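You operate a simulated robot arm through the tools that you are given. There is no shell and no other tool.

Carry out the task below with a simulated two-armed robot. There is one attempt and no reset: what you move stays moved.

Task
Take the blue gloves from the shelf under the service table and put it on the top of the steel cabinet. Put the large measuring cup in the tub sink. Take the white scrubber and put it on the jug shelf. Put the squeeze bottle that says "Defoamer" from the top of the low cabinet on the clear end of the service table and the squeeze bottle that says "Carpet Wash" on the left half of the service table. Put the red jet from the clear end of the service table on top of the pack there and the black jet on top of the roll there. Lift the left dome open. Any order will do. Set down upright: large measuring cup, white scrubber, squeeze bottle, jet.

The check looks at the end state, three seconds after you hand in, the way a careful person would. Anything else that was tipped, shoved, dropped, spilled or broken makes it a failure.

Robot
Two 6-joint arms with two-finger grippers on one trunk, on a base that drives. Base frame: it is fixed to the floor where the robot stands at the start and does not move with it; the origin is under the middle of the robot, x ahead of it, y to its left, z up. Lengths are in mm, angles in degrees, forces in N, time in s.
The left shoulder is at the start at [70, 176, 1090], the right one opposite. With the tool pointing down near the work surface each hand reaches from about 140 to 480 mm from the robot's upright axis, wherever it stands, measured 20 degrees to its own side. Places, roughly: clear end of the service table [-2900, 2700, 800]; gloves [-2750, 2750, 250]; jet [-2750, 2500, 750]; jug shelf [2800, -1600, 400]; large measuring cup [4250, 250, 1500]; left dome [-1500, -300, 300]; left half of the service table [-3500, 1800, 800]; pack [-3000, 2500, 750]; roll [-3000, 2500, 750]; squeeze bottle [-2250, 3500, 1000]; top of the steel cabinet [-4600, 200, 1000]; tub sink [3200, -1100, 600]; white scrubber (11x6x7 cm) [4300, 400, 1600]. Payload 2.45 kg a hand.
The TCP of each hand is the grasp point between the finger pads, 26 mm short of the fingertips. In the tool frame z runs along the fingers and y along their closing line. Largest opening 96 mm; the body of the gripper starts 69 mm behind the TCP.
Orientation is that of the tool frame in the base frame, as a unit quaternion [x, y, z, w]. With the fingers straight down and closing along the base's y, the tool's x points along the base's -x, its y along +y and its z along -z.

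Tools
- The arms move only by the tool servo_tool. It takes "left_rows", "right_rows" or both (then of equal length, played together; a hand with none holds still); each is a list that holds one entry, the list of rows, each a list of 6 numbers: the shift along the tool's x, y, z in mm, then the turn, a rotation vector about the tool's x, y, z in degrees. In form: [[[x, y, z, wx, wy, wz], ...]]. A call has 1 to 20 rows; each row is the pose to reach, as a shift and turn from the pose commanded when the call began, along the tool's axes at that moment. "left_grip" and "right_grip" are, for a hand that has rows, the gripper command, from -1 (fully open) to 1 (shut), values between in proportion, set as the call begins (left out, the last holds). Each row takes 0.2 s and may step no farther than 50 mm and 8.6 degrees from the row before; otherwise, or with a gripper value out of range, the whole call is refused. A pose out of reach is approached as far as the arm can. The call stops where the force on the tool passes 40 N (or 10 N more than at its start, if that is more) or the arm is blocked; 0.2 s more then pass. The fingers move at their own pace and stop on an object; they squeeze with about 36 N. The grip force told is the motor's: it shows also when the fingers shut on nothing. Time passes only in rows, and 0.2 s behind the last, so rows that repeat a pose let the fingers close. The reply holds the time, the measured pose of the TCP, the force on the tool along the base axes, the opening and the grip force, in the units named above and with some noise, with the torque about the TCP (base axes, N m) and any sound that the robot's microphone picked up.
- Cameras (640 x 400 px; columns grow to the right, rows downward): "scene" is now at [135.1, 1.2, 1397.5]; the picture's right is [0.03, -1.00, 0.00], its down [-0.69, -0.02, -0.73] and it looks along [0.73, 0.02, -0.69] (base axes); focal length 280 px, centre (320, 200). "left" rides on the left gripper at [82, -3, -98] in its tool frame; the picture's right is [0.04, 1.00, 0.00], its down [-0.73, 0.03, -0.68] and it looks along [-0.68, 0.03, 0.73] (tool axes); focal length 256 px, centre (320, 200). "right" rides on the right gripper at [82, 3, -98] in its tool frame; the picture's right is [-0.04, 1.00, 0.00], its down [-0.73, -0.03, -0.68] and it looks along [-0.68, -0.03, 0.73] (tool axes); focal length 256 px, centre (320, 200).
- get_image(camera): a new picture of that camera. It takes no simulated time.
- slide_trunk(by): slides the trunk up (or, below 0, down) by that many mm; the arms and the scene camera ride with it, the base frame stays. It gives what a move gives, with no picture.
- roll_base(legs): drives the robot by 1 to 6 legs, each [ahead, left, turn to the left] in mm, mm and degrees, along the robot's own axes; the way and the turn of a leg run together, so that a leg with both is an arc; at most 1500 mm and 180 degrees a leg. The arms and the cameras ride along, it lands a little off, and it stops where it bumps. It gives what a move gives.
- pan_tilt(pan, tilt): turns the head with the scene camera to pan (to the left, within 86 degrees either way) and tilt (down, from -29 to 69), counted from straight ahead of the robot. It gives what a move gives.
- measure_at(camera, pixels): there is no depth. For up to 12 entries [column, row, z] of the newest picture of that camera ("zoom" is the newest enlarged one), the place [x, y] in the base frame at which the ray of that pixel passes the height z, good to about 2 mm. It takes no simulated time.
- inspect(camera, box): a new picture of the part [left, top, right, bottom] of that camera's present view, enlarged. It takes no simulated time.
- hand_in(): hands the job in; it is judged then, once.

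Unless the task says otherwise, let go and move clear before handing in.

The tools are called after "Request:" as name(argument=value, ...) on one line, values as JSON. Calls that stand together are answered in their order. servo_tool: Moves the arms, as the interface text tells. Its arguments: {"type":"object","properties":{"left_rows":{"type":"array"},"left_grip":{"type":"number"},"right_rows":{"type":"array"},"right_grip":{"type":"number"}},"required":[]} The other tools are called the same way: slide_trunk (by) slides the trunk up or down; roll_base (legs) drives the base; pan_tilt (pan, tilt) turns the head that bears the scene camera; get_image (camera) takes a picture; measure_at (camera, pixels) gives the place at which the rays of pixels pass given heights; inspect (camera, box) takes an enlarged picture of a part of a camera's view; hand_in () hands the job in.

At the start:

```text
time_s: 0.0
left_tcp_pos: [496.4, 204.1, 518.1]
left_tcp_rot: [0.0, 1.0, 0.001, 0.001]
left_wrist_force: [-0.9, -0.1, 0.5]
left_ft_torque: [0.01, 0.04, 0.04]
left_grip_width: 96.2
left_grasp_force: 0.0
right_tcp_pos: [550.8, -238.1, 485.6]
right_tcp_rot: [-0.001, 1.0, 0.001, 0.0]
right_wrist_force: [-0.4, 0.0, 0.5]
right_ft_torque: [0.0, 0.01, 0.0]
right_grip_width: 96.2
right_grasp_force: 0.1
trunk travel left (down, up): [-575.0, 265.0]
robot x, y, heading: [-2.6, 1.4, 0.1]
head pan, tilt: [1.8, 43.3]
```

scene: 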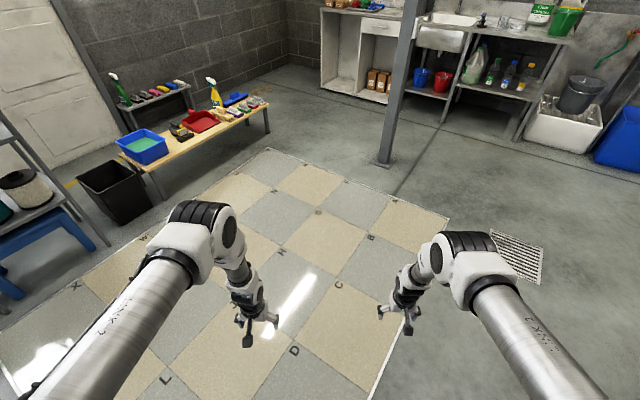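
right: 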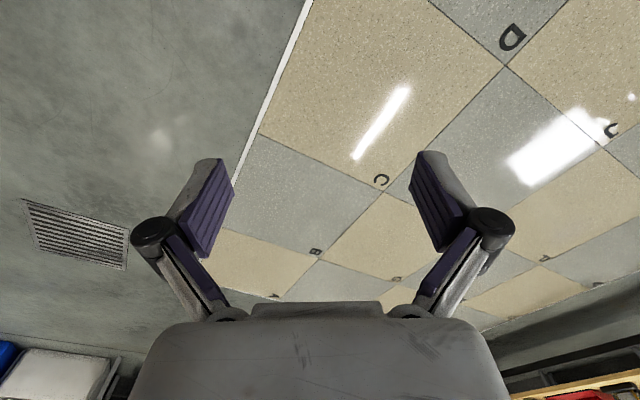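
left: 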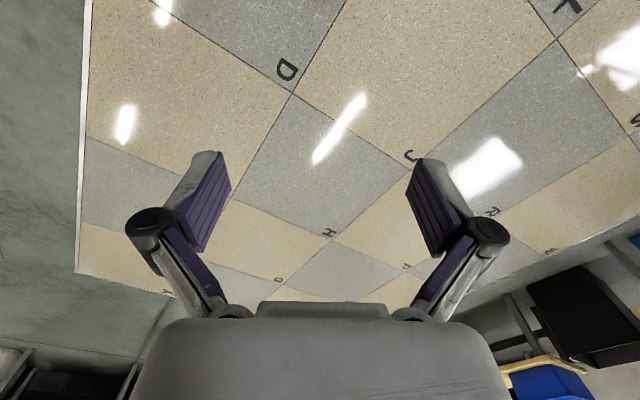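

The first pictures show a garage-like room: a sink bench ahead, a low wooden bench on the left. I will look around with the head first.

Request:
pan_tilt(pan=0, tilt=10)

```text
time_s: 1.0
left_tcp_pos: [496.4, 204.9, 517.7]
left_tcp_rot: [0.0, 1.0, 0.001, 0.001]
left_wrist_force: [0.0, 0.3, -0.2]
left_ft_torque: [0.03, 0.0, 0.03]
left_grip_width: 95.9
left_grasp_force: 0.0
right_tcp_pos: [551.4, -238.5, 485.6]
right_tcp_rot: [-0.001, 1.0, 0.0, 0.001]
right_wrist_force: [0.4, -0.1, 0.3]
right_ft_torque: [0.01, 0.02, 0.05]
right_grip_width: 96.1
right_grasp_force: 0.0
trunk travel left (down, up): [-575.0, 265.0]
robot x, y, heading: [-2.1, 1.2, 0.1]
head pan, tilt: [0.0, 10.0]
```

Request:
get_image(camera="scene")

Request:
inspect(camera="scene", box=[300, 80, 620, 280])

```text
taken
```

scene: 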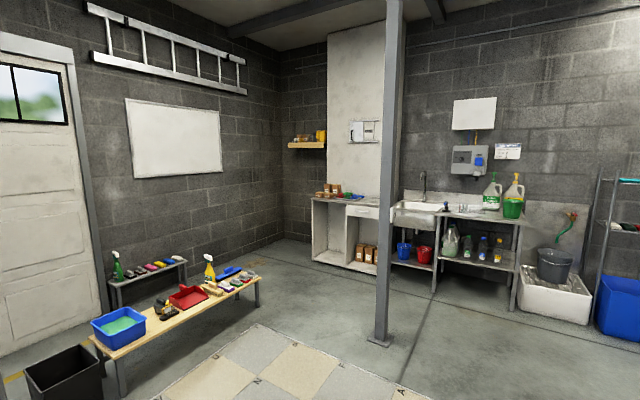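

```text
2.00 times, centred on (460, 180) of scene
```

zoom: 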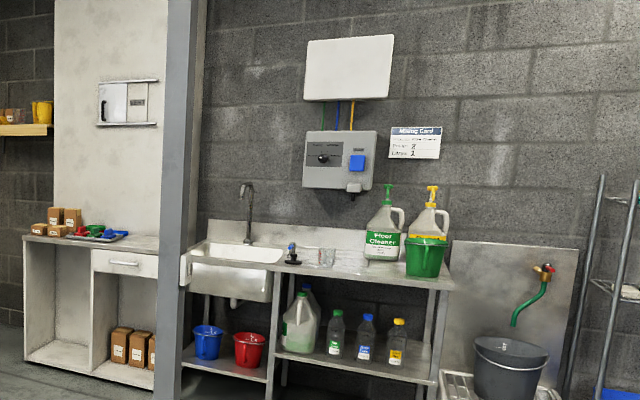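

The wall shelf with the yellow cup is ahead at (315,140), the sink at (415,210), and the jugs are on the lower shelf. I keep looking around.

Request:
pan_tilt(pan=80, tilt=15)

Request:
get_image(camera="scene")

Request:
pan_tilt(pan=-80, tilt=15)

Request:
get_image(camera="scene")

```text
time_s: 2.5
left_tcp_pos: [496.7, 204.7, 519.0]
left_tcp_rot: [0.0, 1.0, 0.0, 0.0]
left_wrist_force: [-0.1, 0.5, -0.4]
left_ft_torque: [-0.02, 0.0, -0.01]
left_grip_width: 96.1
left_grasp_force: 0.1
right_tcp_pos: [551.6, -238.3, 487.5]
right_tcp_rot: [0.0, 1.0, 0.0, 0.0]
right_wrist_force: [-0.5, 1.6, 0.6]
right_ft_torque: [-0.01, 0.0, 0.0]
right_grip_width: 96.1
right_grasp_force: 0.0
trunk travel left (down, up): [-575.0, 265.0]
robot x, y, heading: [3.4, -1.2, 0.1]
head pan, tilt: [80.0, 15.0]
```

```text
taken
```

scene: 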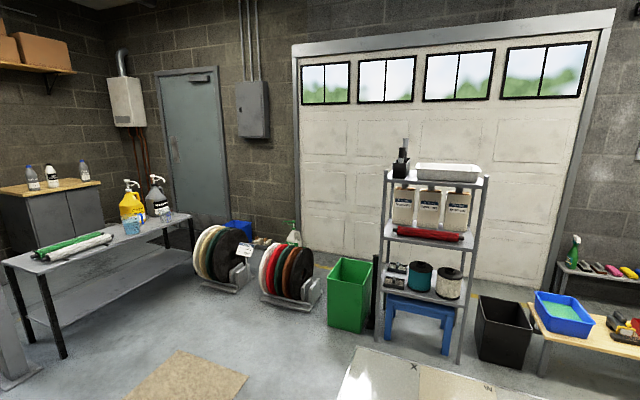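

```text
time_s: 5.0
left_tcp_pos: [496.4, 204.7, 517.2]
left_tcp_rot: [0.0, 1.0, 0.0, 0.0]
left_wrist_force: [0.5, 0.6, 0.0]
left_ft_torque: [0.0, 0.02, 0.0]
left_grip_width: 96.0
left_grasp_force: 0.1
right_tcp_pos: [551.9, -238.7, 486.6]
right_tcp_rot: [0.0, 1.0, 0.001, 0.0]
right_wrist_force: [0.3, -0.2, 0.6]
right_ft_torque: [0.02, 0.02, 0.01]
right_grip_width: 96.1
right_grasp_force: 0.1
trunk travel left (down, up): [-575.0, 265.0]
robot x, y, heading: [0.4, -2.0, -0.1]
head pan, tilt: [-80.0, 15.0]
```

```text
taken
```

scene: 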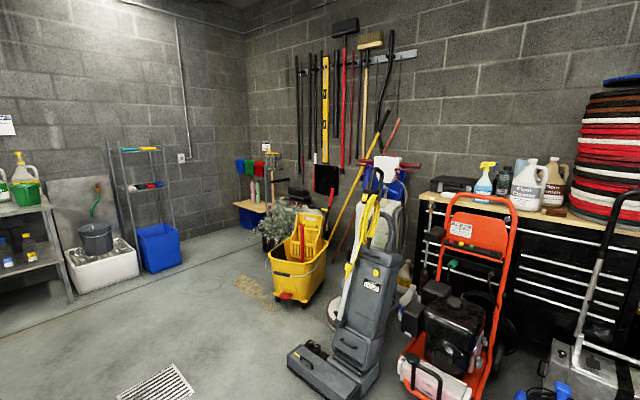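

The left view shows a long table at (100,245) and a low cabinet with three squeeze bottles at (55,175). I turn the base around to see behind.

Request:
roll_base(legs=[[0, 0, 150]])

Request:
pan_tilt(pan=0, tilt=12)

Request:
get_image(camera="scene")

Request:
pan_tilt(pan=70, tilt=25)

Request:
get_image(camera="scene")

```text
time_s: 11.6
left_tcp_pos: [-533.3, 68.5, 518.1]
left_tcp_rot: [0.967, -0.255, 0.0, 0.001]
left_wrist_force: [0.4, -0.1, -0.5]
left_ft_torque: [0.01, 0.03, 0.03]
left_grip_width: 95.9
left_grasp_force: 0.1
right_tcp_pos: [-361.6, 478.8, 485.2]
right_tcp_rot: [0.967, -0.255, 0.001, 0.001]
right_wrist_force: [-1.1, 1.4, -0.1]
right_ft_torque: [0.01, 0.02, -0.01]
right_grip_width: 96.1
right_grasp_force: 0.0
trunk travel left (down, up): [-575.0, 265.0]
robot x, y, heading: [0.5, 1.3, 150.2]
head pan, tilt: [-80.0, 15.0]
```

```text
time_s: 13.1
left_tcp_pos: [-533.0, 67.7, 516.6]
left_tcp_rot: [0.967, -0.255, 0.001, 0.001]
left_wrist_force: [0.1, 0.2, 0.2]
left_ft_torque: [-0.01, 0.0, 0.0]
left_grip_width: 95.7
left_grasp_force: 0.0
right_tcp_pos: [-361.8, 479.2, 485.7]
right_tcp_rot: [0.967, -0.255, 0.001, 0.0]
right_wrist_force: [0.1, -0.2, -0.7]
right_ft_torque: [0.04, 0.02, -0.02]
right_grip_width: 96.0
right_grasp_force: 0.0
trunk travel left (down, up): [-575.0, 265.0]
robot x, y, heading: [1.2, 0.8, 150.2]
head pan, tilt: [0.0, 12.0]
```

```text
taken
```

scene: 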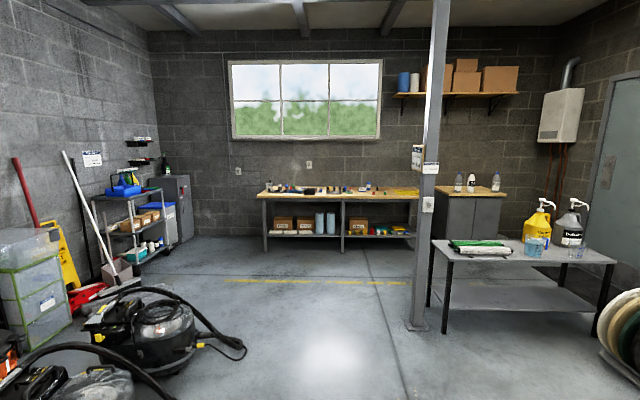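

```text
time_s: 14.5
left_tcp_pos: [-533.9, 68.6, 517.4]
left_tcp_rot: [0.967, -0.255, 0.0, 0.001]
left_wrist_force: [-0.5, 0.1, 0.1]
left_ft_torque: [-0.02, 0.02, -0.02]
left_grip_width: 95.8
left_grasp_force: 0.1
right_tcp_pos: [-361.2, 479.6, 485.5]
right_tcp_rot: [0.967, -0.256, 0.0, 0.0]
right_wrist_force: [0.7, -0.5, -0.3]
right_ft_torque: [-0.02, -0.01, -0.01]
right_grip_width: 96.0
right_grasp_force: 0.0
trunk travel left (down, up): [-575.0, 265.0]
robot x, y, heading: [-0.2, 2.3, 150.4]
head pan, tilt: [70.0, 25.0]
```

```text
taken
```

scene: 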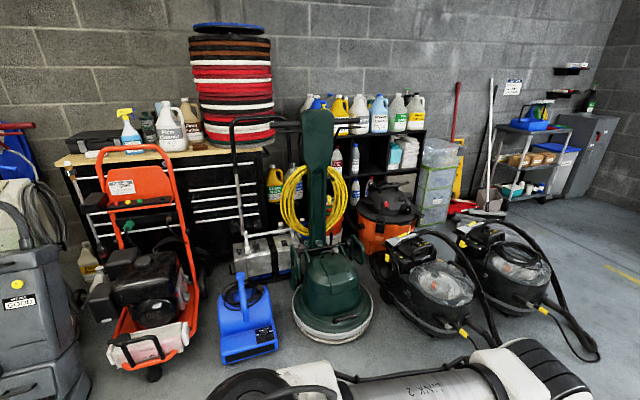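

Service table is under the window (340,200), low cabinet right (470,195), steel cabinet (172,210), and two domed vacuums at (445,280) and (515,262). I'll zoom in for details.

Request:
measure_at(camera="scene", pixels=[[445, 285, 400], [518, 262, 400], [457, 330, 200], [530, 305, 200], [440, 260, 450]])

Request:
inspect(camera="scene", box=[360, 200, 620, 370])

Request:
pan_tilt(pan=0, tilt=12)

Request:
inspect(camera="scene", box=[240, 140, 440, 270])

Request:
inspect(camera="scene", box=[420, 140, 620, 270])

Request:
inspect(camera="scene", box=[60, 130, 260, 270])

```text
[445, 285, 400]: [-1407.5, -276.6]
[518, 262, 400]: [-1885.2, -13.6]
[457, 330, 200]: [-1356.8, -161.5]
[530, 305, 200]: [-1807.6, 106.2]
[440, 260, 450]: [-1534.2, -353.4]
```

```text
2.35 times, centred on (490, 285) of scene
```

zoom: 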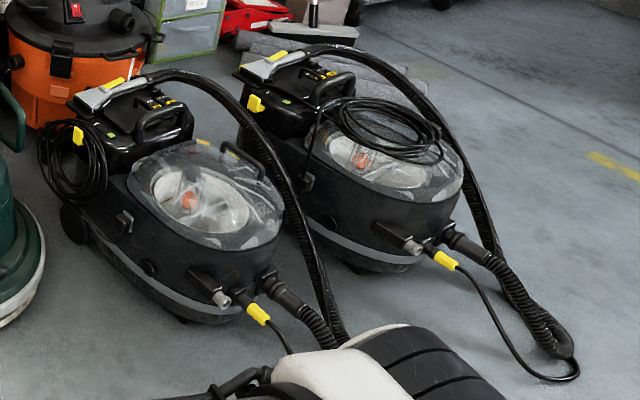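

```text
time_s: 15.9
left_tcp_pos: [-533.2, 67.5, 517.7]
left_tcp_rot: [0.967, -0.255, 0.0, 0.001]
left_wrist_force: [0.2, 0.0, 0.1]
left_ft_torque: [0.0, 0.02, -0.01]
left_grip_width: 96.2
left_grasp_force: 0.0
right_tcp_pos: [-361.3, 479.4, 485.8]
right_tcp_rot: [0.967, -0.255, -0.001, 0.0]
right_wrist_force: [-1.0, -0.2, 0.4]
right_ft_torque: [0.01, 0.0, -0.01]
right_grip_width: 95.9
right_grasp_force: 0.1
trunk travel left (down, up): [-575.0, 265.0]
robot x, y, heading: [-2.0, -2.2, 150.5]
head pan, tilt: [0.0, 12.0]
```

```text
3.08 times, centred on (340, 205) of scene
```

zoom: 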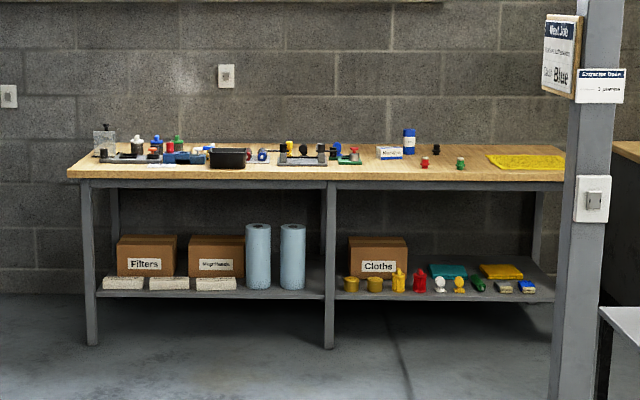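

```text
3.08 times, centred on (520, 205) of scene
```

zoom: 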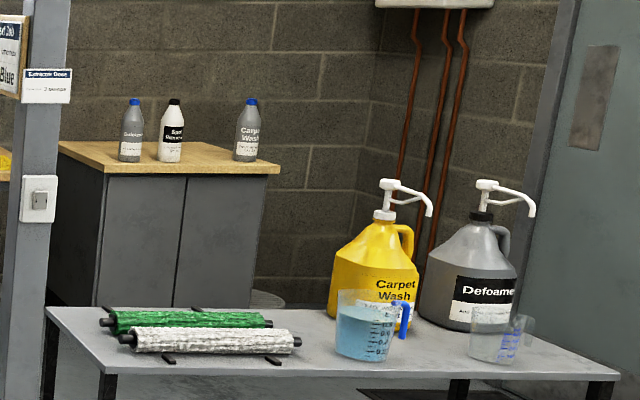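

```text
2.86 times, centred on (160, 200) of scene
```

zoom: 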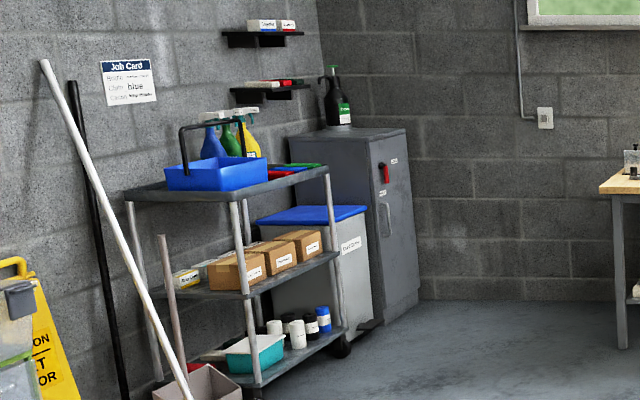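

I measure the table, post, cabinet and cart positions from the scene picture before driving.

Request:
get_image(camera="scene")

Request:
measure_at(camera="scene", pixels=[[266, 252, 0], [343, 253, 0], [263, 198, 800], [343, 199, 800], [263, 198, 850], [417, 328, 0], [447, 333, 0], [586, 350, 0], [145, 272, 0], [180, 243, 0], [205, 340, 0], [240, 355, 0]])

```text
taken
```

scene: 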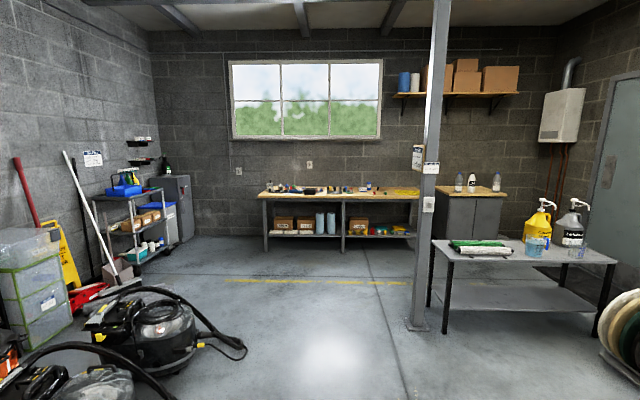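

```text
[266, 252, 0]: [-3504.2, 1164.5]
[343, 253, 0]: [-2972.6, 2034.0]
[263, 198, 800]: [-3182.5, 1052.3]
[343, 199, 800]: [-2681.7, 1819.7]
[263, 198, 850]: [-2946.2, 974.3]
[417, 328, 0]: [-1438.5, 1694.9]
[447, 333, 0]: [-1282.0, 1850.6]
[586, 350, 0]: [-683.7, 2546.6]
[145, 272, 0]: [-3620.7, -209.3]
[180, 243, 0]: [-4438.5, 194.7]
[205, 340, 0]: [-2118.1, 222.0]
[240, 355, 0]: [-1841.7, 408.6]
```

The table front runs along direction 58.5° (front legs at (266,252) and (343,253)); the post stands at (-1438,1695). I drive ahead between the vacuums and the post towards the table.

Request:
roll_base(legs=[[1400, 0, -2], [1200, 0, 0], [0, -650, 0]])

Request:
pan_tilt(pan=0, tilt=35)

Request:
get_image(camera="scene")

```text
time_s: 31.6
left_tcp_pos: [-2410.2, 1933.2, 517.9]
left_tcp_rot: [0.963, -0.27, 0.0, 0.001]
left_wrist_force: [0.2, 0.7, 0.1]
left_ft_torque: [-0.05, 0.02, 0.02]
left_grip_width: 95.9
left_grasp_force: 0.1
right_tcp_pos: [-2227.4, 2341.3, 485.7]
right_tcp_rot: [0.963, -0.268, 0.0, 0.0]
right_wrist_force: [-0.2, -0.1, 1.0]
right_ft_torque: [0.01, -0.03, -0.02]
right_grip_width: 96.2
right_grasp_force: 0.1
trunk travel left (down, up): [-575.0, 265.0]
robot x, y, heading: [-1882.1, 1851.6, 149.2]
head pan, tilt: [0.0, 12.0]
```

```text
time_s: 32.5
left_tcp_pos: [-2411.6, 1934.2, 517.6]
left_tcp_rot: [0.963, -0.269, 0.0, 0.002]
left_wrist_force: [0.0, 0.5, 0.4]
left_ft_torque: [0.0, 0.01, 0.02]
left_grip_width: 95.7
left_grasp_force: 0.2
right_tcp_pos: [-2229.6, 2341.3, 484.7]
right_tcp_rot: [0.963, -0.268, 0.0, 0.0]
right_wrist_force: [0.8, 0.1, -0.4]
right_ft_torque: [0.02, 0.03, -0.02]
right_grip_width: 96.0
right_grasp_force: 0.0
trunk travel left (down, up): [-575.0, 265.0]
robot x, y, heading: [-1875.2, 1851.0, 148.6]
head pan, tilt: [0.0, 35.0]
```

```text
taken
```

scene: 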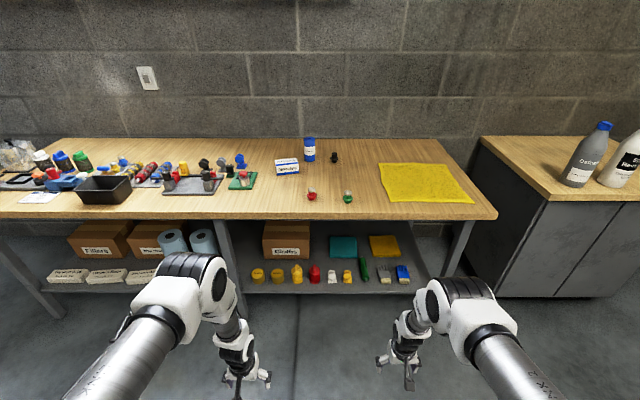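

Request:
inspect(camera="scene", box=[220, 120, 480, 290])

Request:
measure_at(camera="scene", pixels=[[311, 199, 750], [347, 201, 750], [334, 161, 750], [309, 160, 750], [287, 172, 750], [380, 195, 750], [473, 202, 750], [497, 217, 740], [220, 220, 740], [497, 217, 700], [470, 140, 750], [60, 140, 750]])

Request:
inspect(camera="scene", box=[220, 220, 420, 300])

Request:
inspect(camera="scene", box=[0, 120, 260, 290])

```text
2.35 times, centred on (350, 205) of scene
```

zoom: 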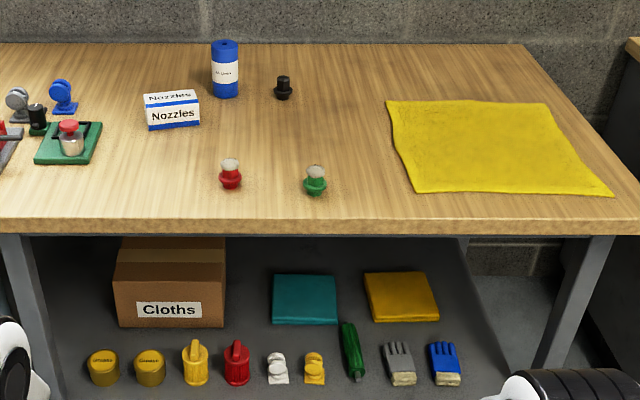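

```text
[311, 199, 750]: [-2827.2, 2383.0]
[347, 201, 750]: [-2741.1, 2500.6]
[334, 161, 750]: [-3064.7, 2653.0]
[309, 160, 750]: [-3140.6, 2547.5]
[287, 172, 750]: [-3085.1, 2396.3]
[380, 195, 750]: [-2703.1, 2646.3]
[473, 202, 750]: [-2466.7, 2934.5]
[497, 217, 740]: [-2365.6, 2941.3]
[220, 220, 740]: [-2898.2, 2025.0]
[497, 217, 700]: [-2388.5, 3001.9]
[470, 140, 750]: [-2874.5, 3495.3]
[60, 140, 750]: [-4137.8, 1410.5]
```

```text
3.20 times, centred on (320, 260) of scene
```

zoom: 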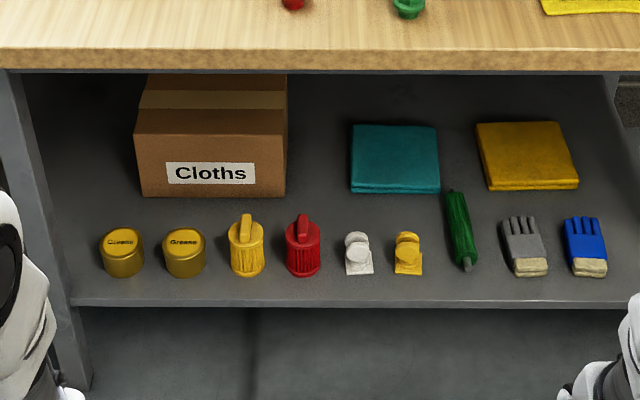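

```text
2.35 times, centred on (130, 205) of scene
```

zoom: 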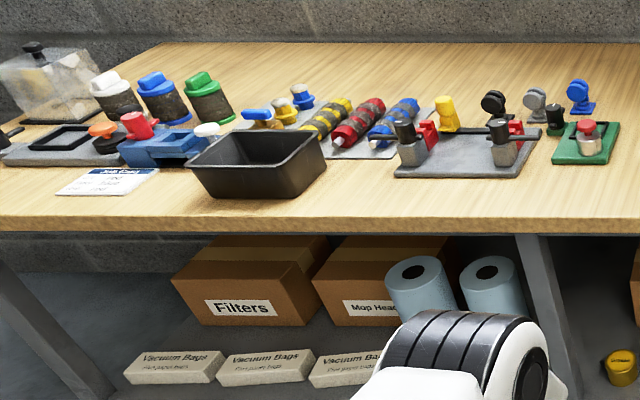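

Blue gloves lie at (402,274) on the lower shelf; red jet at (311,193), black jet (334,157), Nozzles pack (286,165), blue roll (309,148). I raise both hands above the table height first.

Request:
servo_tool(left_rows=[[[0, 0, -50, 0, 0, 0], [0, 0, -100, 0, 0, 0], [0, 0, -150, 0, 0, 0], [0, 0, -200, 0, 0, 0], [0, 0, -250, 0, 0, 0], [0, 0, -300, 0, 0, 0], [0, 0, -350, 0, 0, 0], [0, 0, -400, 0, 0, 0]]], right_rows=[[[0, 0, -50, 0, 0, 0], [0, 0, -100, 0, 0, 0], [0, 0, -150, 0, 0, 0], [0, 0, -200, 0, 0, 0], [0, 0, -250, 0, 0, 0], [0, 0, -300, 0, 0, 0], [0, 0, -350, 0, 0, 0], [0, 0, -400, 0, 0, 0]]])

Request:
get_image(camera="scene")

```text
time_s: 34.3
left_tcp_pos: [-2410.0, 1933.4, 920.6]
left_tcp_rot: [0.963, -0.269, -0.002, 0.0]
left_wrist_force: [0.1, -0.6, 0.5]
left_ft_torque: [0.03, 0.08, -0.02]
left_grip_width: 95.9
left_grasp_force: 0.0
right_tcp_pos: [-2228.2, 2338.3, 888.6]
right_tcp_rot: [0.963, -0.269, -0.001, 0.0]
right_wrist_force: [-0.1, 0.1, 0.9]
right_ft_torque: [0.0, 0.05, 0.01]
right_grip_width: 96.1
right_grasp_force: 0.2
trunk travel left (down, up): [-575.0, 265.0]
robot x, y, heading: [-1878.5, 1850.6, 149.1]
head pan, tilt: [0.0, 35.0]
```

```text
taken
```

scene: 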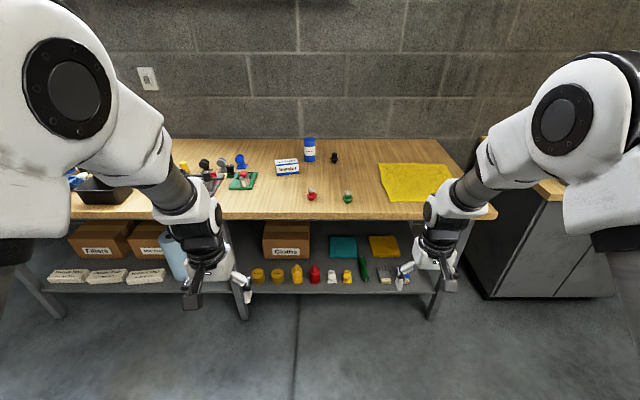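

Both hands are clear at z≈900. I test how far forward the right hand can reach with the tool pointing down.

Request:
servo_tool(right_rows=[[[-50, 0, 0, 0, 0, 0], [-100, 0, 0, 0, 0, 0], [-150, 0, 0, 0, 0, 0], [-200, 0, 0, 0, 0, 0], [-250, 0, 0, 0, 0, 0], [-300, 0, 0, 0, 0, 0], [-350, 0, 0, 0, 0, 0]]])

```text
time_s: 35.9
left_tcp_pos: [-2411.5, 1933.9, 918.5]
left_tcp_rot: [0.963, -0.269, 0.0, 0.001]
left_wrist_force: [-0.2, 0.2, -1.0]
left_ft_torque: [0.01, 0.04, 0.02]
left_grip_width: 95.9
left_grasp_force: 0.1
right_tcp_pos: [-2407.0, 2448.0, 886.7]
right_tcp_rot: [0.963, -0.269, 0.001, 0.0]
right_wrist_force: [-0.9, -0.2, 0.0]
right_ft_torque: [0.0, 0.02, -0.02]
right_grip_width: 96.1
right_grasp_force: 0.1
right hand out of reach, approached as far as the arm can: row 5, 6, 7
trunk travel left (down, up): [-575.0, 265.0]
robot x, y, heading: [-1880.9, 1853.0, 149.1]
head pan, tilt: [0.0, 35.0]
```

Reach with the tool down is about 757 mm ahead of the axis. I look down to see the robot's own base outline.

Request:
pan_tilt(pan=0, tilt=69)

Request:
get_image(camera="scene")

Request:
get_image(camera="right")

```text
time_s: 36.9
left_tcp_pos: [-2410.9, 1934.9, 918.9]
left_tcp_rot: [0.963, -0.269, 0.0, 0.0]
left_wrist_force: [0.5, 0.4, -0.6]
left_ft_torque: [0.0, 0.0, 0.02]
left_grip_width: 96.0
left_grasp_force: 0.1
right_tcp_pos: [-2406.8, 2448.0, 886.4]
right_tcp_rot: [0.963, -0.269, 0.0, 0.0]
right_wrist_force: [-0.2, -0.8, 0.2]
right_ft_torque: [0.0, -0.03, 0.03]
right_grip_width: 96.2
right_grasp_force: 0.1
trunk travel left (down, up): [-575.0, 265.0]
robot x, y, heading: [-1877.7, 1853.2, 148.8]
head pan, tilt: [0.0, 68.8]
```

```text
taken
```

scene: 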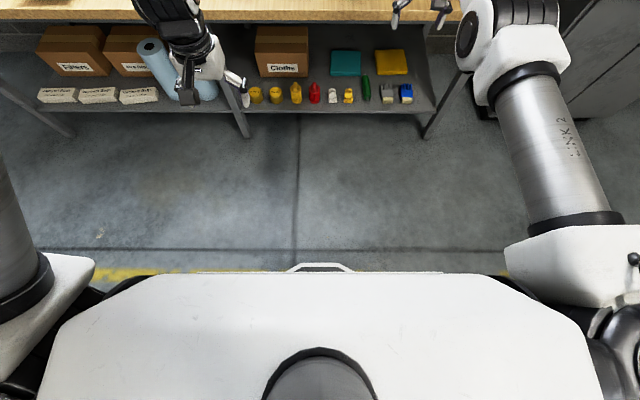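

```text
taken
```

right: 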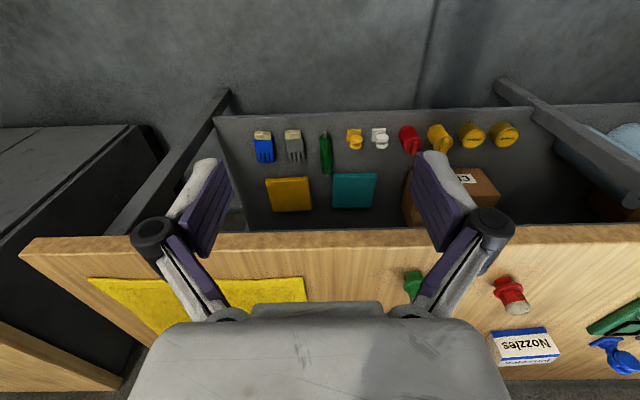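

Request:
measure_at(camera="scene", pixels=[[340, 112, 230], [340, 112, 200], [247, 137, 0], [424, 137, 0], [406, 92, 240], [400, 104, 220], [340, 22, 710], [340, 22, 740], [415, 110, 200]])

Request:
inspect(camera="scene", box=[330, 40, 450, 140])

```text
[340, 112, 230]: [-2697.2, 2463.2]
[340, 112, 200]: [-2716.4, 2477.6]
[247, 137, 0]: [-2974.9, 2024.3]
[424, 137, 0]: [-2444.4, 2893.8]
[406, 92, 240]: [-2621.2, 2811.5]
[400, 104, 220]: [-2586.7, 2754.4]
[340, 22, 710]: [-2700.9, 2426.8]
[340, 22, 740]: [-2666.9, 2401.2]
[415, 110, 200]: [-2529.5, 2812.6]
```

```text
4.00 times, centred on (390, 90) of scene
```

zoom: 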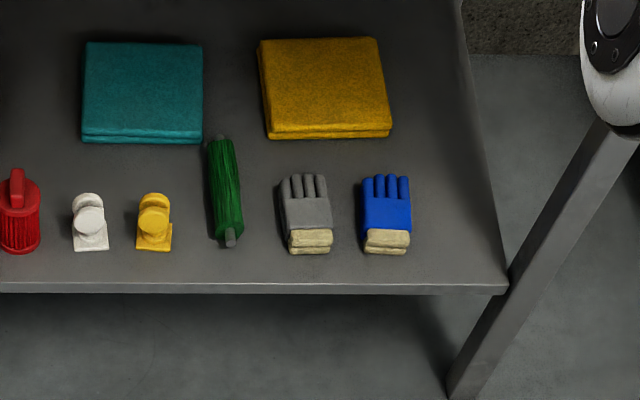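

The shelf edge is at n≈3590 and the jets are 100–450 mm in from the table's front edge; I pull the right hand back and up, raise the left a bit, then drive closer.

Request:
servo_tool(right_rows=[[[50, 0, -20, 0, 0, 0], [100, 0, -40, 0, 0, 0], [150, 0, -60, 0, 0, 0], [200, 0, -80, 0, 0, 0], [250, 0, -80, 0, 0, 0]]], left_rows=[[[20, 0, -20, 0, 0, 0], [40, 0, -40, 0, 0, 0], [60, 0, -60, 0, 0, 0], [80, 0, -80, 0, 0, 0], [100, 0, -80, 0, 0, 0]]])

Request:
roll_base(legs=[[0, 200, 0], [500, 0, 0]])

Request:
pan_tilt(pan=0, tilt=45)

Request:
get_image(camera="scene")

```text
refused: row 1 steps farther than a row can; nothing moved
```

```text
time_s: 41.0
left_tcp_pos: [-2941.2, 2020.0, 918.1]
left_tcp_rot: [0.963, -0.268, 0.0, 0.001]
left_wrist_force: [-0.1, 0.1, 0.1]
left_ft_torque: [-0.01, 0.01, -0.02]
left_grip_width: 96.2
left_grasp_force: 0.0
right_tcp_pos: [-2938.9, 2532.2, 886.4]
right_tcp_rot: [0.964, -0.268, 0.0, 0.0]
right_wrist_force: [-0.2, 0.1, -0.2]
right_ft_torque: [-0.02, 0.03, 0.04]
right_grip_width: 96.1
right_grasp_force: 0.0
trunk travel left (down, up): [-575.0, 265.0]
robot x, y, heading: [-2406.2, 1935.2, 148.9]
head pan, tilt: [0.0, 68.8]
```

```text
time_s: 41.9
left_tcp_pos: [-2941.5, 2021.4, 918.5]
left_tcp_rot: [0.963, -0.268, 0.0, 0.001]
left_wrist_force: [-0.6, 0.1, -0.7]
left_ft_torque: [0.03, -0.02, -0.05]
left_grip_width: 96.1
left_grasp_force: 0.1
right_tcp_pos: [-2937.7, 2534.2, 887.0]
right_tcp_rot: [0.963, -0.269, 0.0, -0.001]
right_wrist_force: [0.0, -0.2, 0.8]
right_ft_torque: [-0.01, 0.02, -0.02]
right_grip_width: 96.2
right_grasp_force: 0.0
trunk travel left (down, up): [-575.0, 265.0]
robot x, y, heading: [-2410.6, 1934.5, 149.1]
head pan, tilt: [0.0, 45.0]
```

```text
taken
```

scene: 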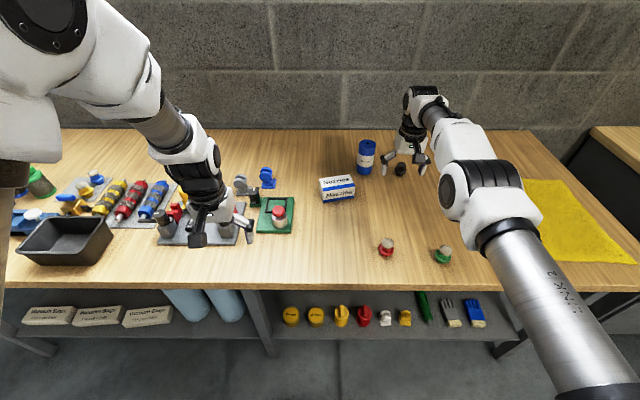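

The base move went through though the arm move was refused for step size; luckily nothing was touched. The right hand hovers near the black jet at (400,168); I check the right camera.

Request:
get_image(camera="right")

Request:
inspect(camera="scene", box=[300, 120, 480, 270])

Request:
measure_at(camera="scene", pixels=[[385, 255, 750], [443, 262, 750], [400, 174, 750], [365, 173, 750], [338, 200, 750], [365, 143, 850], [322, 199, 750], [355, 196, 750]])

```text
taken
```

right: 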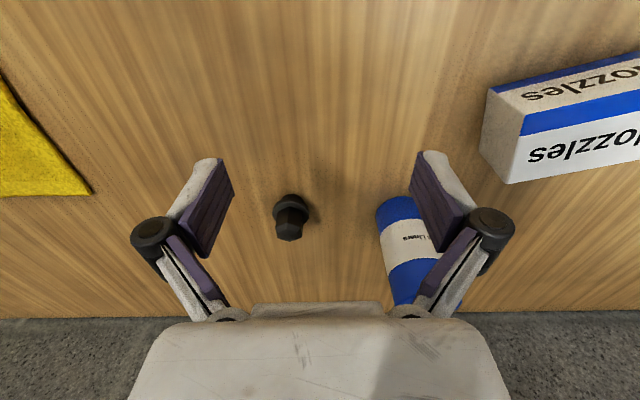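

```text
2.67 times, centred on (390, 195) of scene
```

zoom: 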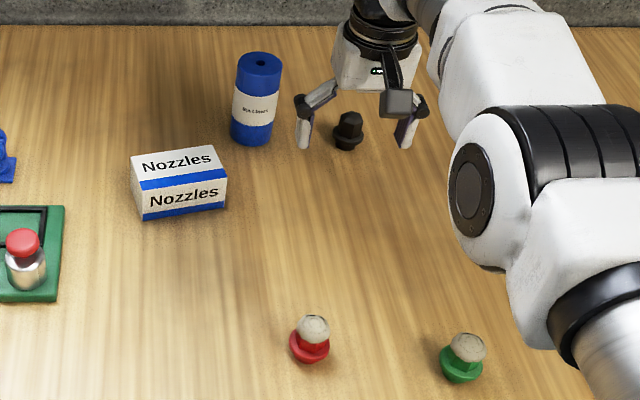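

```text
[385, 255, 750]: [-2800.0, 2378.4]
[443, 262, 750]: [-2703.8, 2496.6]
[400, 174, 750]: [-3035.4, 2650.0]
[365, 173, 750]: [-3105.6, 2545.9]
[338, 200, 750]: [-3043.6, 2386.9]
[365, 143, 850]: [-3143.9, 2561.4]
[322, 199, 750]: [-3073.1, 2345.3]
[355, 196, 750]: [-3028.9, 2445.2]
```

I zoom on the jets with the right camera to get their shape and position.

Request:
inspect(camera="right", box=[240, 170, 340, 260])

Request:
measure_at(camera="right", pixels=[[290, 200, 750], [273, 210, 765], [308, 208, 765], [290, 238, 790], [412, 305, 750], [400, 198, 850], [497, 185, 750]])

```text
4.44 times, centred on (290, 215) of right
```

zoom: 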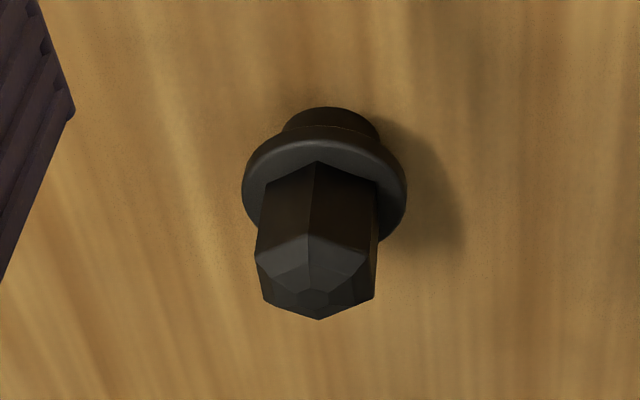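

```text
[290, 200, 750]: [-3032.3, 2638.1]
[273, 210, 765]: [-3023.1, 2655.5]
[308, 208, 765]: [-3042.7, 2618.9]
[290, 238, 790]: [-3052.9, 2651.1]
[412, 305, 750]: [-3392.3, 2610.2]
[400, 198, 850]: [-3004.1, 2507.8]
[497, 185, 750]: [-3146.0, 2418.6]
```

The black jet has a small foot, a ~40 mm flange and a hex top. I retract and raise both hands before rolling the base 165 mm closer.

Request:
servo_tool(right_rows=[[[40, 0, -25, 0, 0, 0], [80, 0, -50, 0, 0, 0], [120, 0, -75, 0, 0, 0], [160, 0, -100, 0, 0, 0]]], left_rows=[[[20, 0, -25, 0, 0, 0], [40, 0, -50, 0, 0, 0], [60, 0, -75, 0, 0, 0], [80, 0, -100, 0, 0, 0]]])

```text
time_s: 42.9
left_tcp_pos: [-2869.8, 1975.7, 1023.3]
left_tcp_rot: [0.963, -0.269, -0.001, 0.0]
left_wrist_force: [0.6, -1.7, 0.4]
left_ft_torque: [0.01, 0.05, 0.0]
left_grip_width: 95.9
left_grasp_force: 0.1
right_tcp_pos: [-2797.0, 2450.7, 991.5]
right_tcp_rot: [0.963, -0.268, -0.002, -0.001]
right_wrist_force: [0.0, -0.2, 0.0]
right_ft_torque: [0.03, 0.07, -0.04]
right_grip_width: 96.0
right_grasp_force: 0.1
trunk travel left (down, up): [-575.0, 265.0]
robot x, y, heading: [-2411.8, 1939.7, 149.0]
head pan, tilt: [0.0, 45.0]
```

Request:
roll_base(legs=[[155, 0, 0]])

Request:
get_image(camera="right")

Request:
get_image(camera="scene")

```text
time_s: 44.2
left_tcp_pos: [-3005.6, 2058.2, 1019.5]
left_tcp_rot: [0.963, -0.269, 0.0, 0.001]
left_wrist_force: [-0.9, 0.0, 0.1]
left_ft_torque: [0.0, 0.0, -0.03]
left_grip_width: 96.2
left_grasp_force: 0.0
right_tcp_pos: [-2932.1, 2532.2, 987.8]
right_tcp_rot: [0.963, -0.269, 0.0, 0.0]
right_wrist_force: [-0.3, -0.5, 0.6]
right_ft_torque: [-0.02, -0.01, -0.05]
right_grip_width: 96.2
right_grasp_force: 0.1
trunk travel left (down, up): [-575.0, 265.0]
robot x, y, heading: [-2543.8, 2016.5, 148.8]
head pan, tilt: [0.0, 45.0]
```

```text
taken
```

right: 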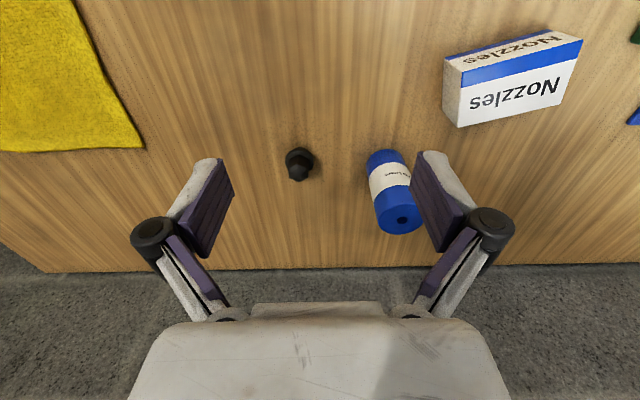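

```text
taken
```

scene: 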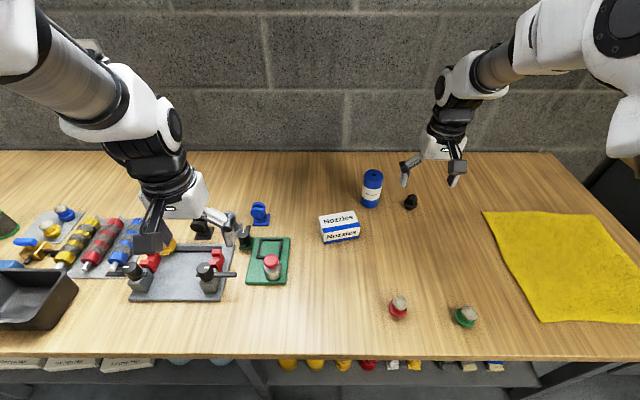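

Request:
inspect(camera="right", box=[270, 120, 450, 250])

Request:
measure_at(camera="right", pixels=[[299, 152, 750], [299, 152, 730], [299, 152, 770], [402, 219, 850], [384, 155, 750], [460, 125, 750], [448, 60, 790], [583, 40, 790]])

Request:
inspect(camera="scene", box=[300, 150, 500, 340])

```text
3.08 times, centred on (360, 185) of right
```

zoom: 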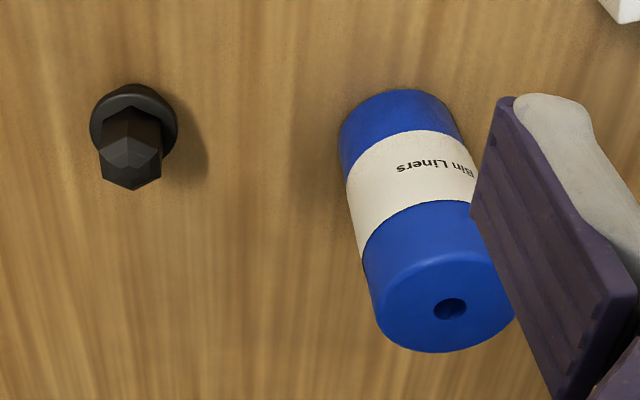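

```text
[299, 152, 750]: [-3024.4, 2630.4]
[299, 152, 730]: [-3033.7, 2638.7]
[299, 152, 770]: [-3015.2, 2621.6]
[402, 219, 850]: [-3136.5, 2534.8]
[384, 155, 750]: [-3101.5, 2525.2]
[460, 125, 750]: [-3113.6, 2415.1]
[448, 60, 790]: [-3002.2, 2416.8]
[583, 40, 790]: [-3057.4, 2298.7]
```

```text
2.11 times, centred on (400, 245) of scene
```

zoom: 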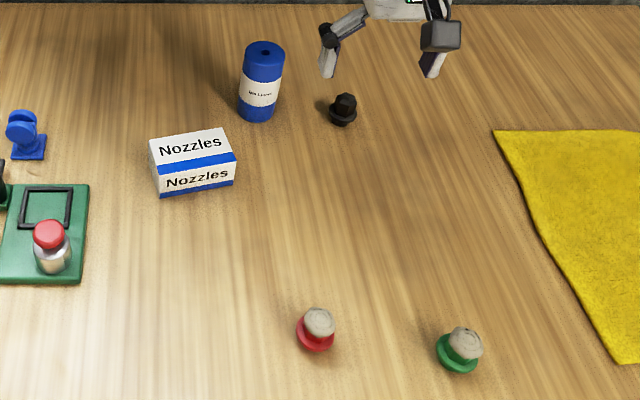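

Request:
measure_at(camera="right", pixels=[[299.6, 159.7, 765], [299.6, 159.7, 775], [302.5, 172, 790], [402, 219, 840], [402, 219, 860], [299.6, 148, 750]])

```text
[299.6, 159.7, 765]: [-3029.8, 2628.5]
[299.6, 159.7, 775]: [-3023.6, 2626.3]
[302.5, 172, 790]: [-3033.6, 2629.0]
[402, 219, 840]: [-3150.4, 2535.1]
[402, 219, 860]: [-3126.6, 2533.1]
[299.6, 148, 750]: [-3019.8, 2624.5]
```

Request:
measure_at(camera="scene", pixels=[[330, 356, 750], [330, 356, 780], [398, 318, 750], [398, 318, 780], [411, 208, 750], [411, 208, 780], [372, 206, 750], [372, 206, 780], [341, 243, 750], [341, 243, 780]])

Request:
inspect(camera="scene", box=[300, 320, 360, 380])

```text
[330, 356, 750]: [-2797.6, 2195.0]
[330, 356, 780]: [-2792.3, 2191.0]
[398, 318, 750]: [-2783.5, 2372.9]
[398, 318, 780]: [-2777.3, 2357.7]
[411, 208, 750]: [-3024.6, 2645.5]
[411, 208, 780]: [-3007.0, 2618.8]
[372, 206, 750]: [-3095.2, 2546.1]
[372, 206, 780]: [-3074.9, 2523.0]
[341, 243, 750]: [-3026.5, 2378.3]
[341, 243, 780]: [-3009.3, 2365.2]
```

```text
6.67 times, centred on (330, 350) of scene
```

zoom: 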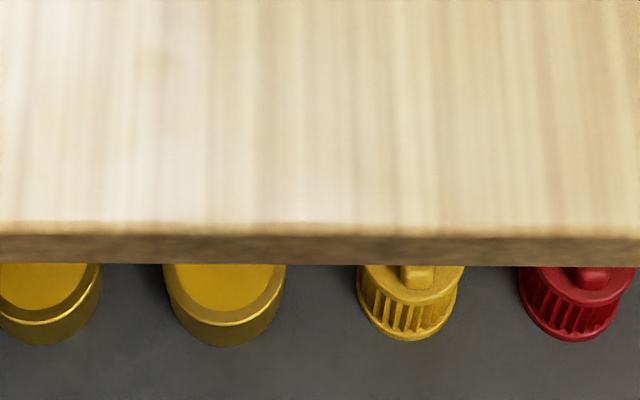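

Table top resolves to z≈750 from the front edge. I move the right hand forward and down above the black jet (TCP z≈860).

Request:
servo_tool(right_rows=[[[-28, -7, 25, 0, 0, 0], [-56, -14, 50, 0, 0, 0], [-83, -21, 75, 0, 0, 0], [-111, -28, 100, 0, 0, 0], [-139, -35, 126, 0, 0, 0], [-139, -35, 126, 0, 0, 0]]])

Request:
get_image(camera="right")

Request:
get_image(camera="scene")

```text
time_s: 45.6
left_tcp_pos: [-3005.9, 2057.8, 1021.0]
left_tcp_rot: [0.963, -0.269, 0.0, 0.001]
left_wrist_force: [1.3, -0.3, -0.4]
left_ft_torque: [0.02, 0.0, -0.01]
left_grip_width: 95.9
left_grasp_force: 0.0
right_tcp_pos: [-3033.6, 2633.1, 864.3]
right_tcp_rot: [0.963, -0.269, 0.001, 0.0]
right_wrist_force: [0.7, -0.2, -0.1]
right_ft_torque: [0.02, 0.0, 0.02]
right_grip_width: 95.8
right_grasp_force: 0.0
trunk travel left (down, up): [-575.0, 265.0]
robot x, y, heading: [-2543.6, 2020.1, 149.0]
head pan, tilt: [0.0, 45.0]
```

```text
taken
```

right: 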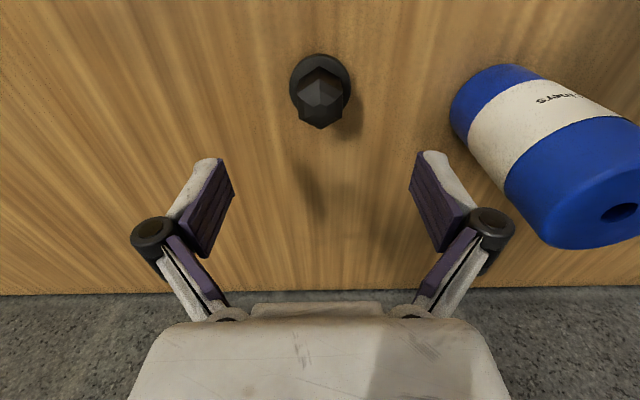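

```text
taken
```

scene: 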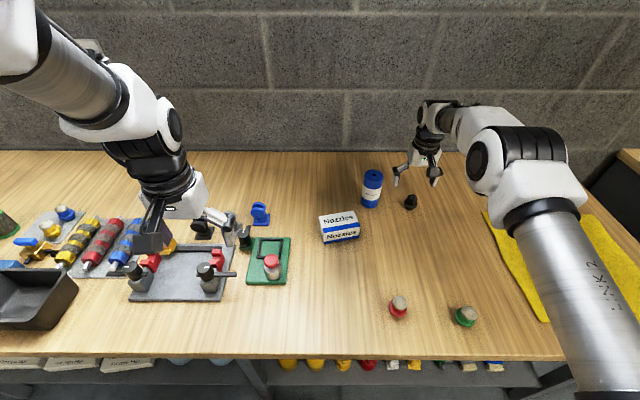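

The flange is at (320,81) – about 18 mm nearer the robot than the TCP. I correct and descend halfway, then check.

Request:
servo_tool(right_rows=[[[18, 0, 0, 0, 0, 0], [18, 0, 30, 0, 0, 0], [18, 0, 45, 0, 0, 0], [18, 0, 45, 0, 0, 0]]])

Request:
get_image(camera="right")

```text
time_s: 46.6
left_tcp_pos: [-3005.6, 2056.4, 1020.8]
left_tcp_rot: [0.963, -0.269, -0.001, 0.001]
left_wrist_force: [0.2, -0.6, -0.3]
left_ft_torque: [0.0, 0.02, 0.0]
left_grip_width: 96.0
left_grasp_force: 0.1
right_tcp_pos: [-3017.8, 2626.7, 818.4]
right_tcp_rot: [0.963, -0.269, 0.001, -0.001]
right_wrist_force: [0.5, -0.1, -0.4]
right_ft_torque: [-0.01, 0.01, -0.02]
right_grip_width: 96.0
right_grasp_force: 0.0
trunk travel left (down, up): [-575.0, 265.0]
robot x, y, heading: [-2545.0, 2014.1, 148.9]
head pan, tilt: [0.0, 45.0]
```

```text
taken
```

right: 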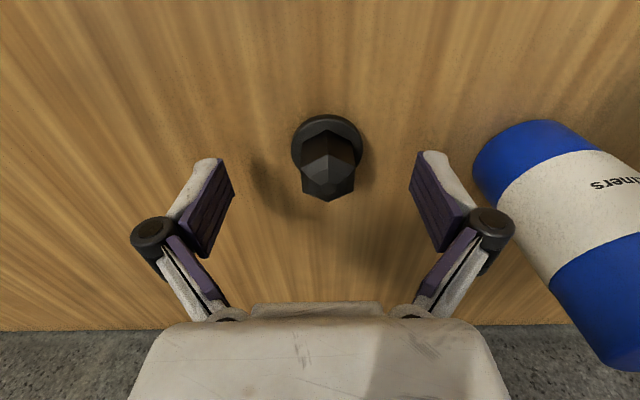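

Request:
inspect(camera="right", box=[260, 90, 400, 220])

Request:
inspect(camera="scene", box=[350, 140, 470, 230])

Request:
measure_at(camera="right", pixels=[[327, 146, 765], [327, 146, 780], [320.6, 104, 718]])

```text
3.08 times, centred on (330, 155) of right
```

zoom: 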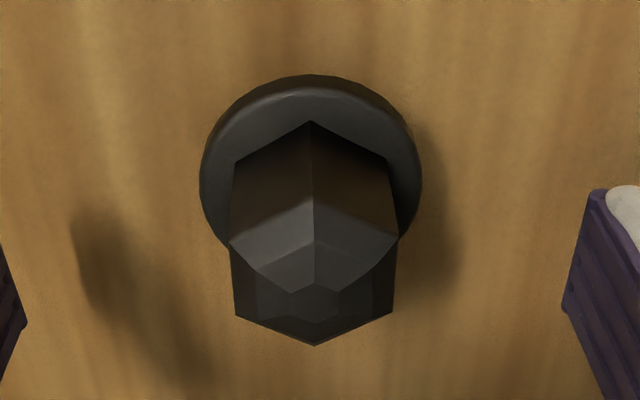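

```text
4.44 times, centred on (410, 185) of scene
```

zoom: 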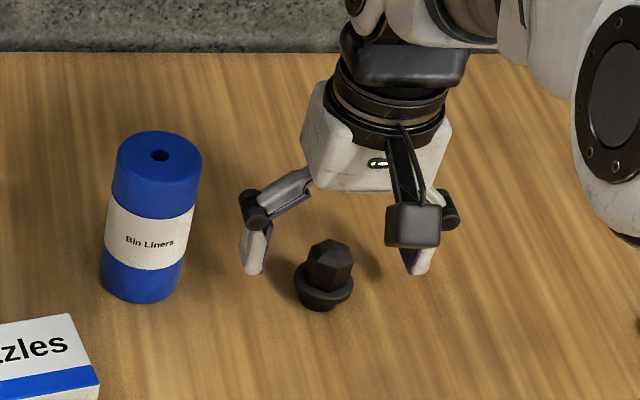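

```text
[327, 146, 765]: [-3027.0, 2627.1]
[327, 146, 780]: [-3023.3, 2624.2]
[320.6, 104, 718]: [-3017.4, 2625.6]
```

Foot ~12 mm, flange ~42 mm wide at z≈767. I shift 7 mm forward, 4 mm to tool +y, and lower 20 mm, then recheck.

Request:
servo_tool(right_rows=[[[-7, 4, 0, 0, 0, 0], [-7, 4, 20, 0, 0, 0], [-7, 4, 20, 0, 0, 0]]])

Request:
get_image(camera="right")

Request:
inspect(camera="scene", box=[350, 140, 470, 230])

```text
time_s: 47.5
left_tcp_pos: [-3006.3, 2057.9, 1020.5]
left_tcp_rot: [0.963, -0.269, -0.001, 0.001]
left_wrist_force: [-0.4, 0.4, 0.4]
left_ft_torque: [-0.02, -0.04, 0.02]
left_grip_width: 95.8
left_grasp_force: 0.1
right_tcp_pos: [-3028.2, 2628.1, 797.6]
right_tcp_rot: [0.963, -0.269, 0.0, 0.0]
right_wrist_force: [1.1, -0.4, 0.2]
right_ft_torque: [0.02, 0.03, 0.0]
right_grip_width: 95.9
right_grasp_force: 0.1
trunk travel left (down, up): [-575.0, 265.0]
robot x, y, heading: [-2542.4, 2016.2, 148.6]
head pan, tilt: [0.0, 45.0]
```

```text
taken
```

right: 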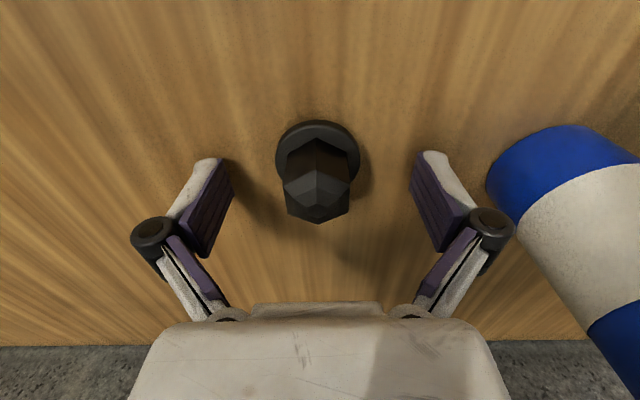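

```text
4.44 times, centred on (410, 185) of scene
```

zoom: 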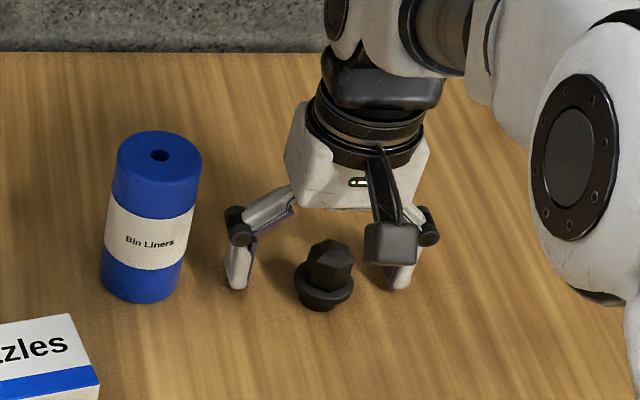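

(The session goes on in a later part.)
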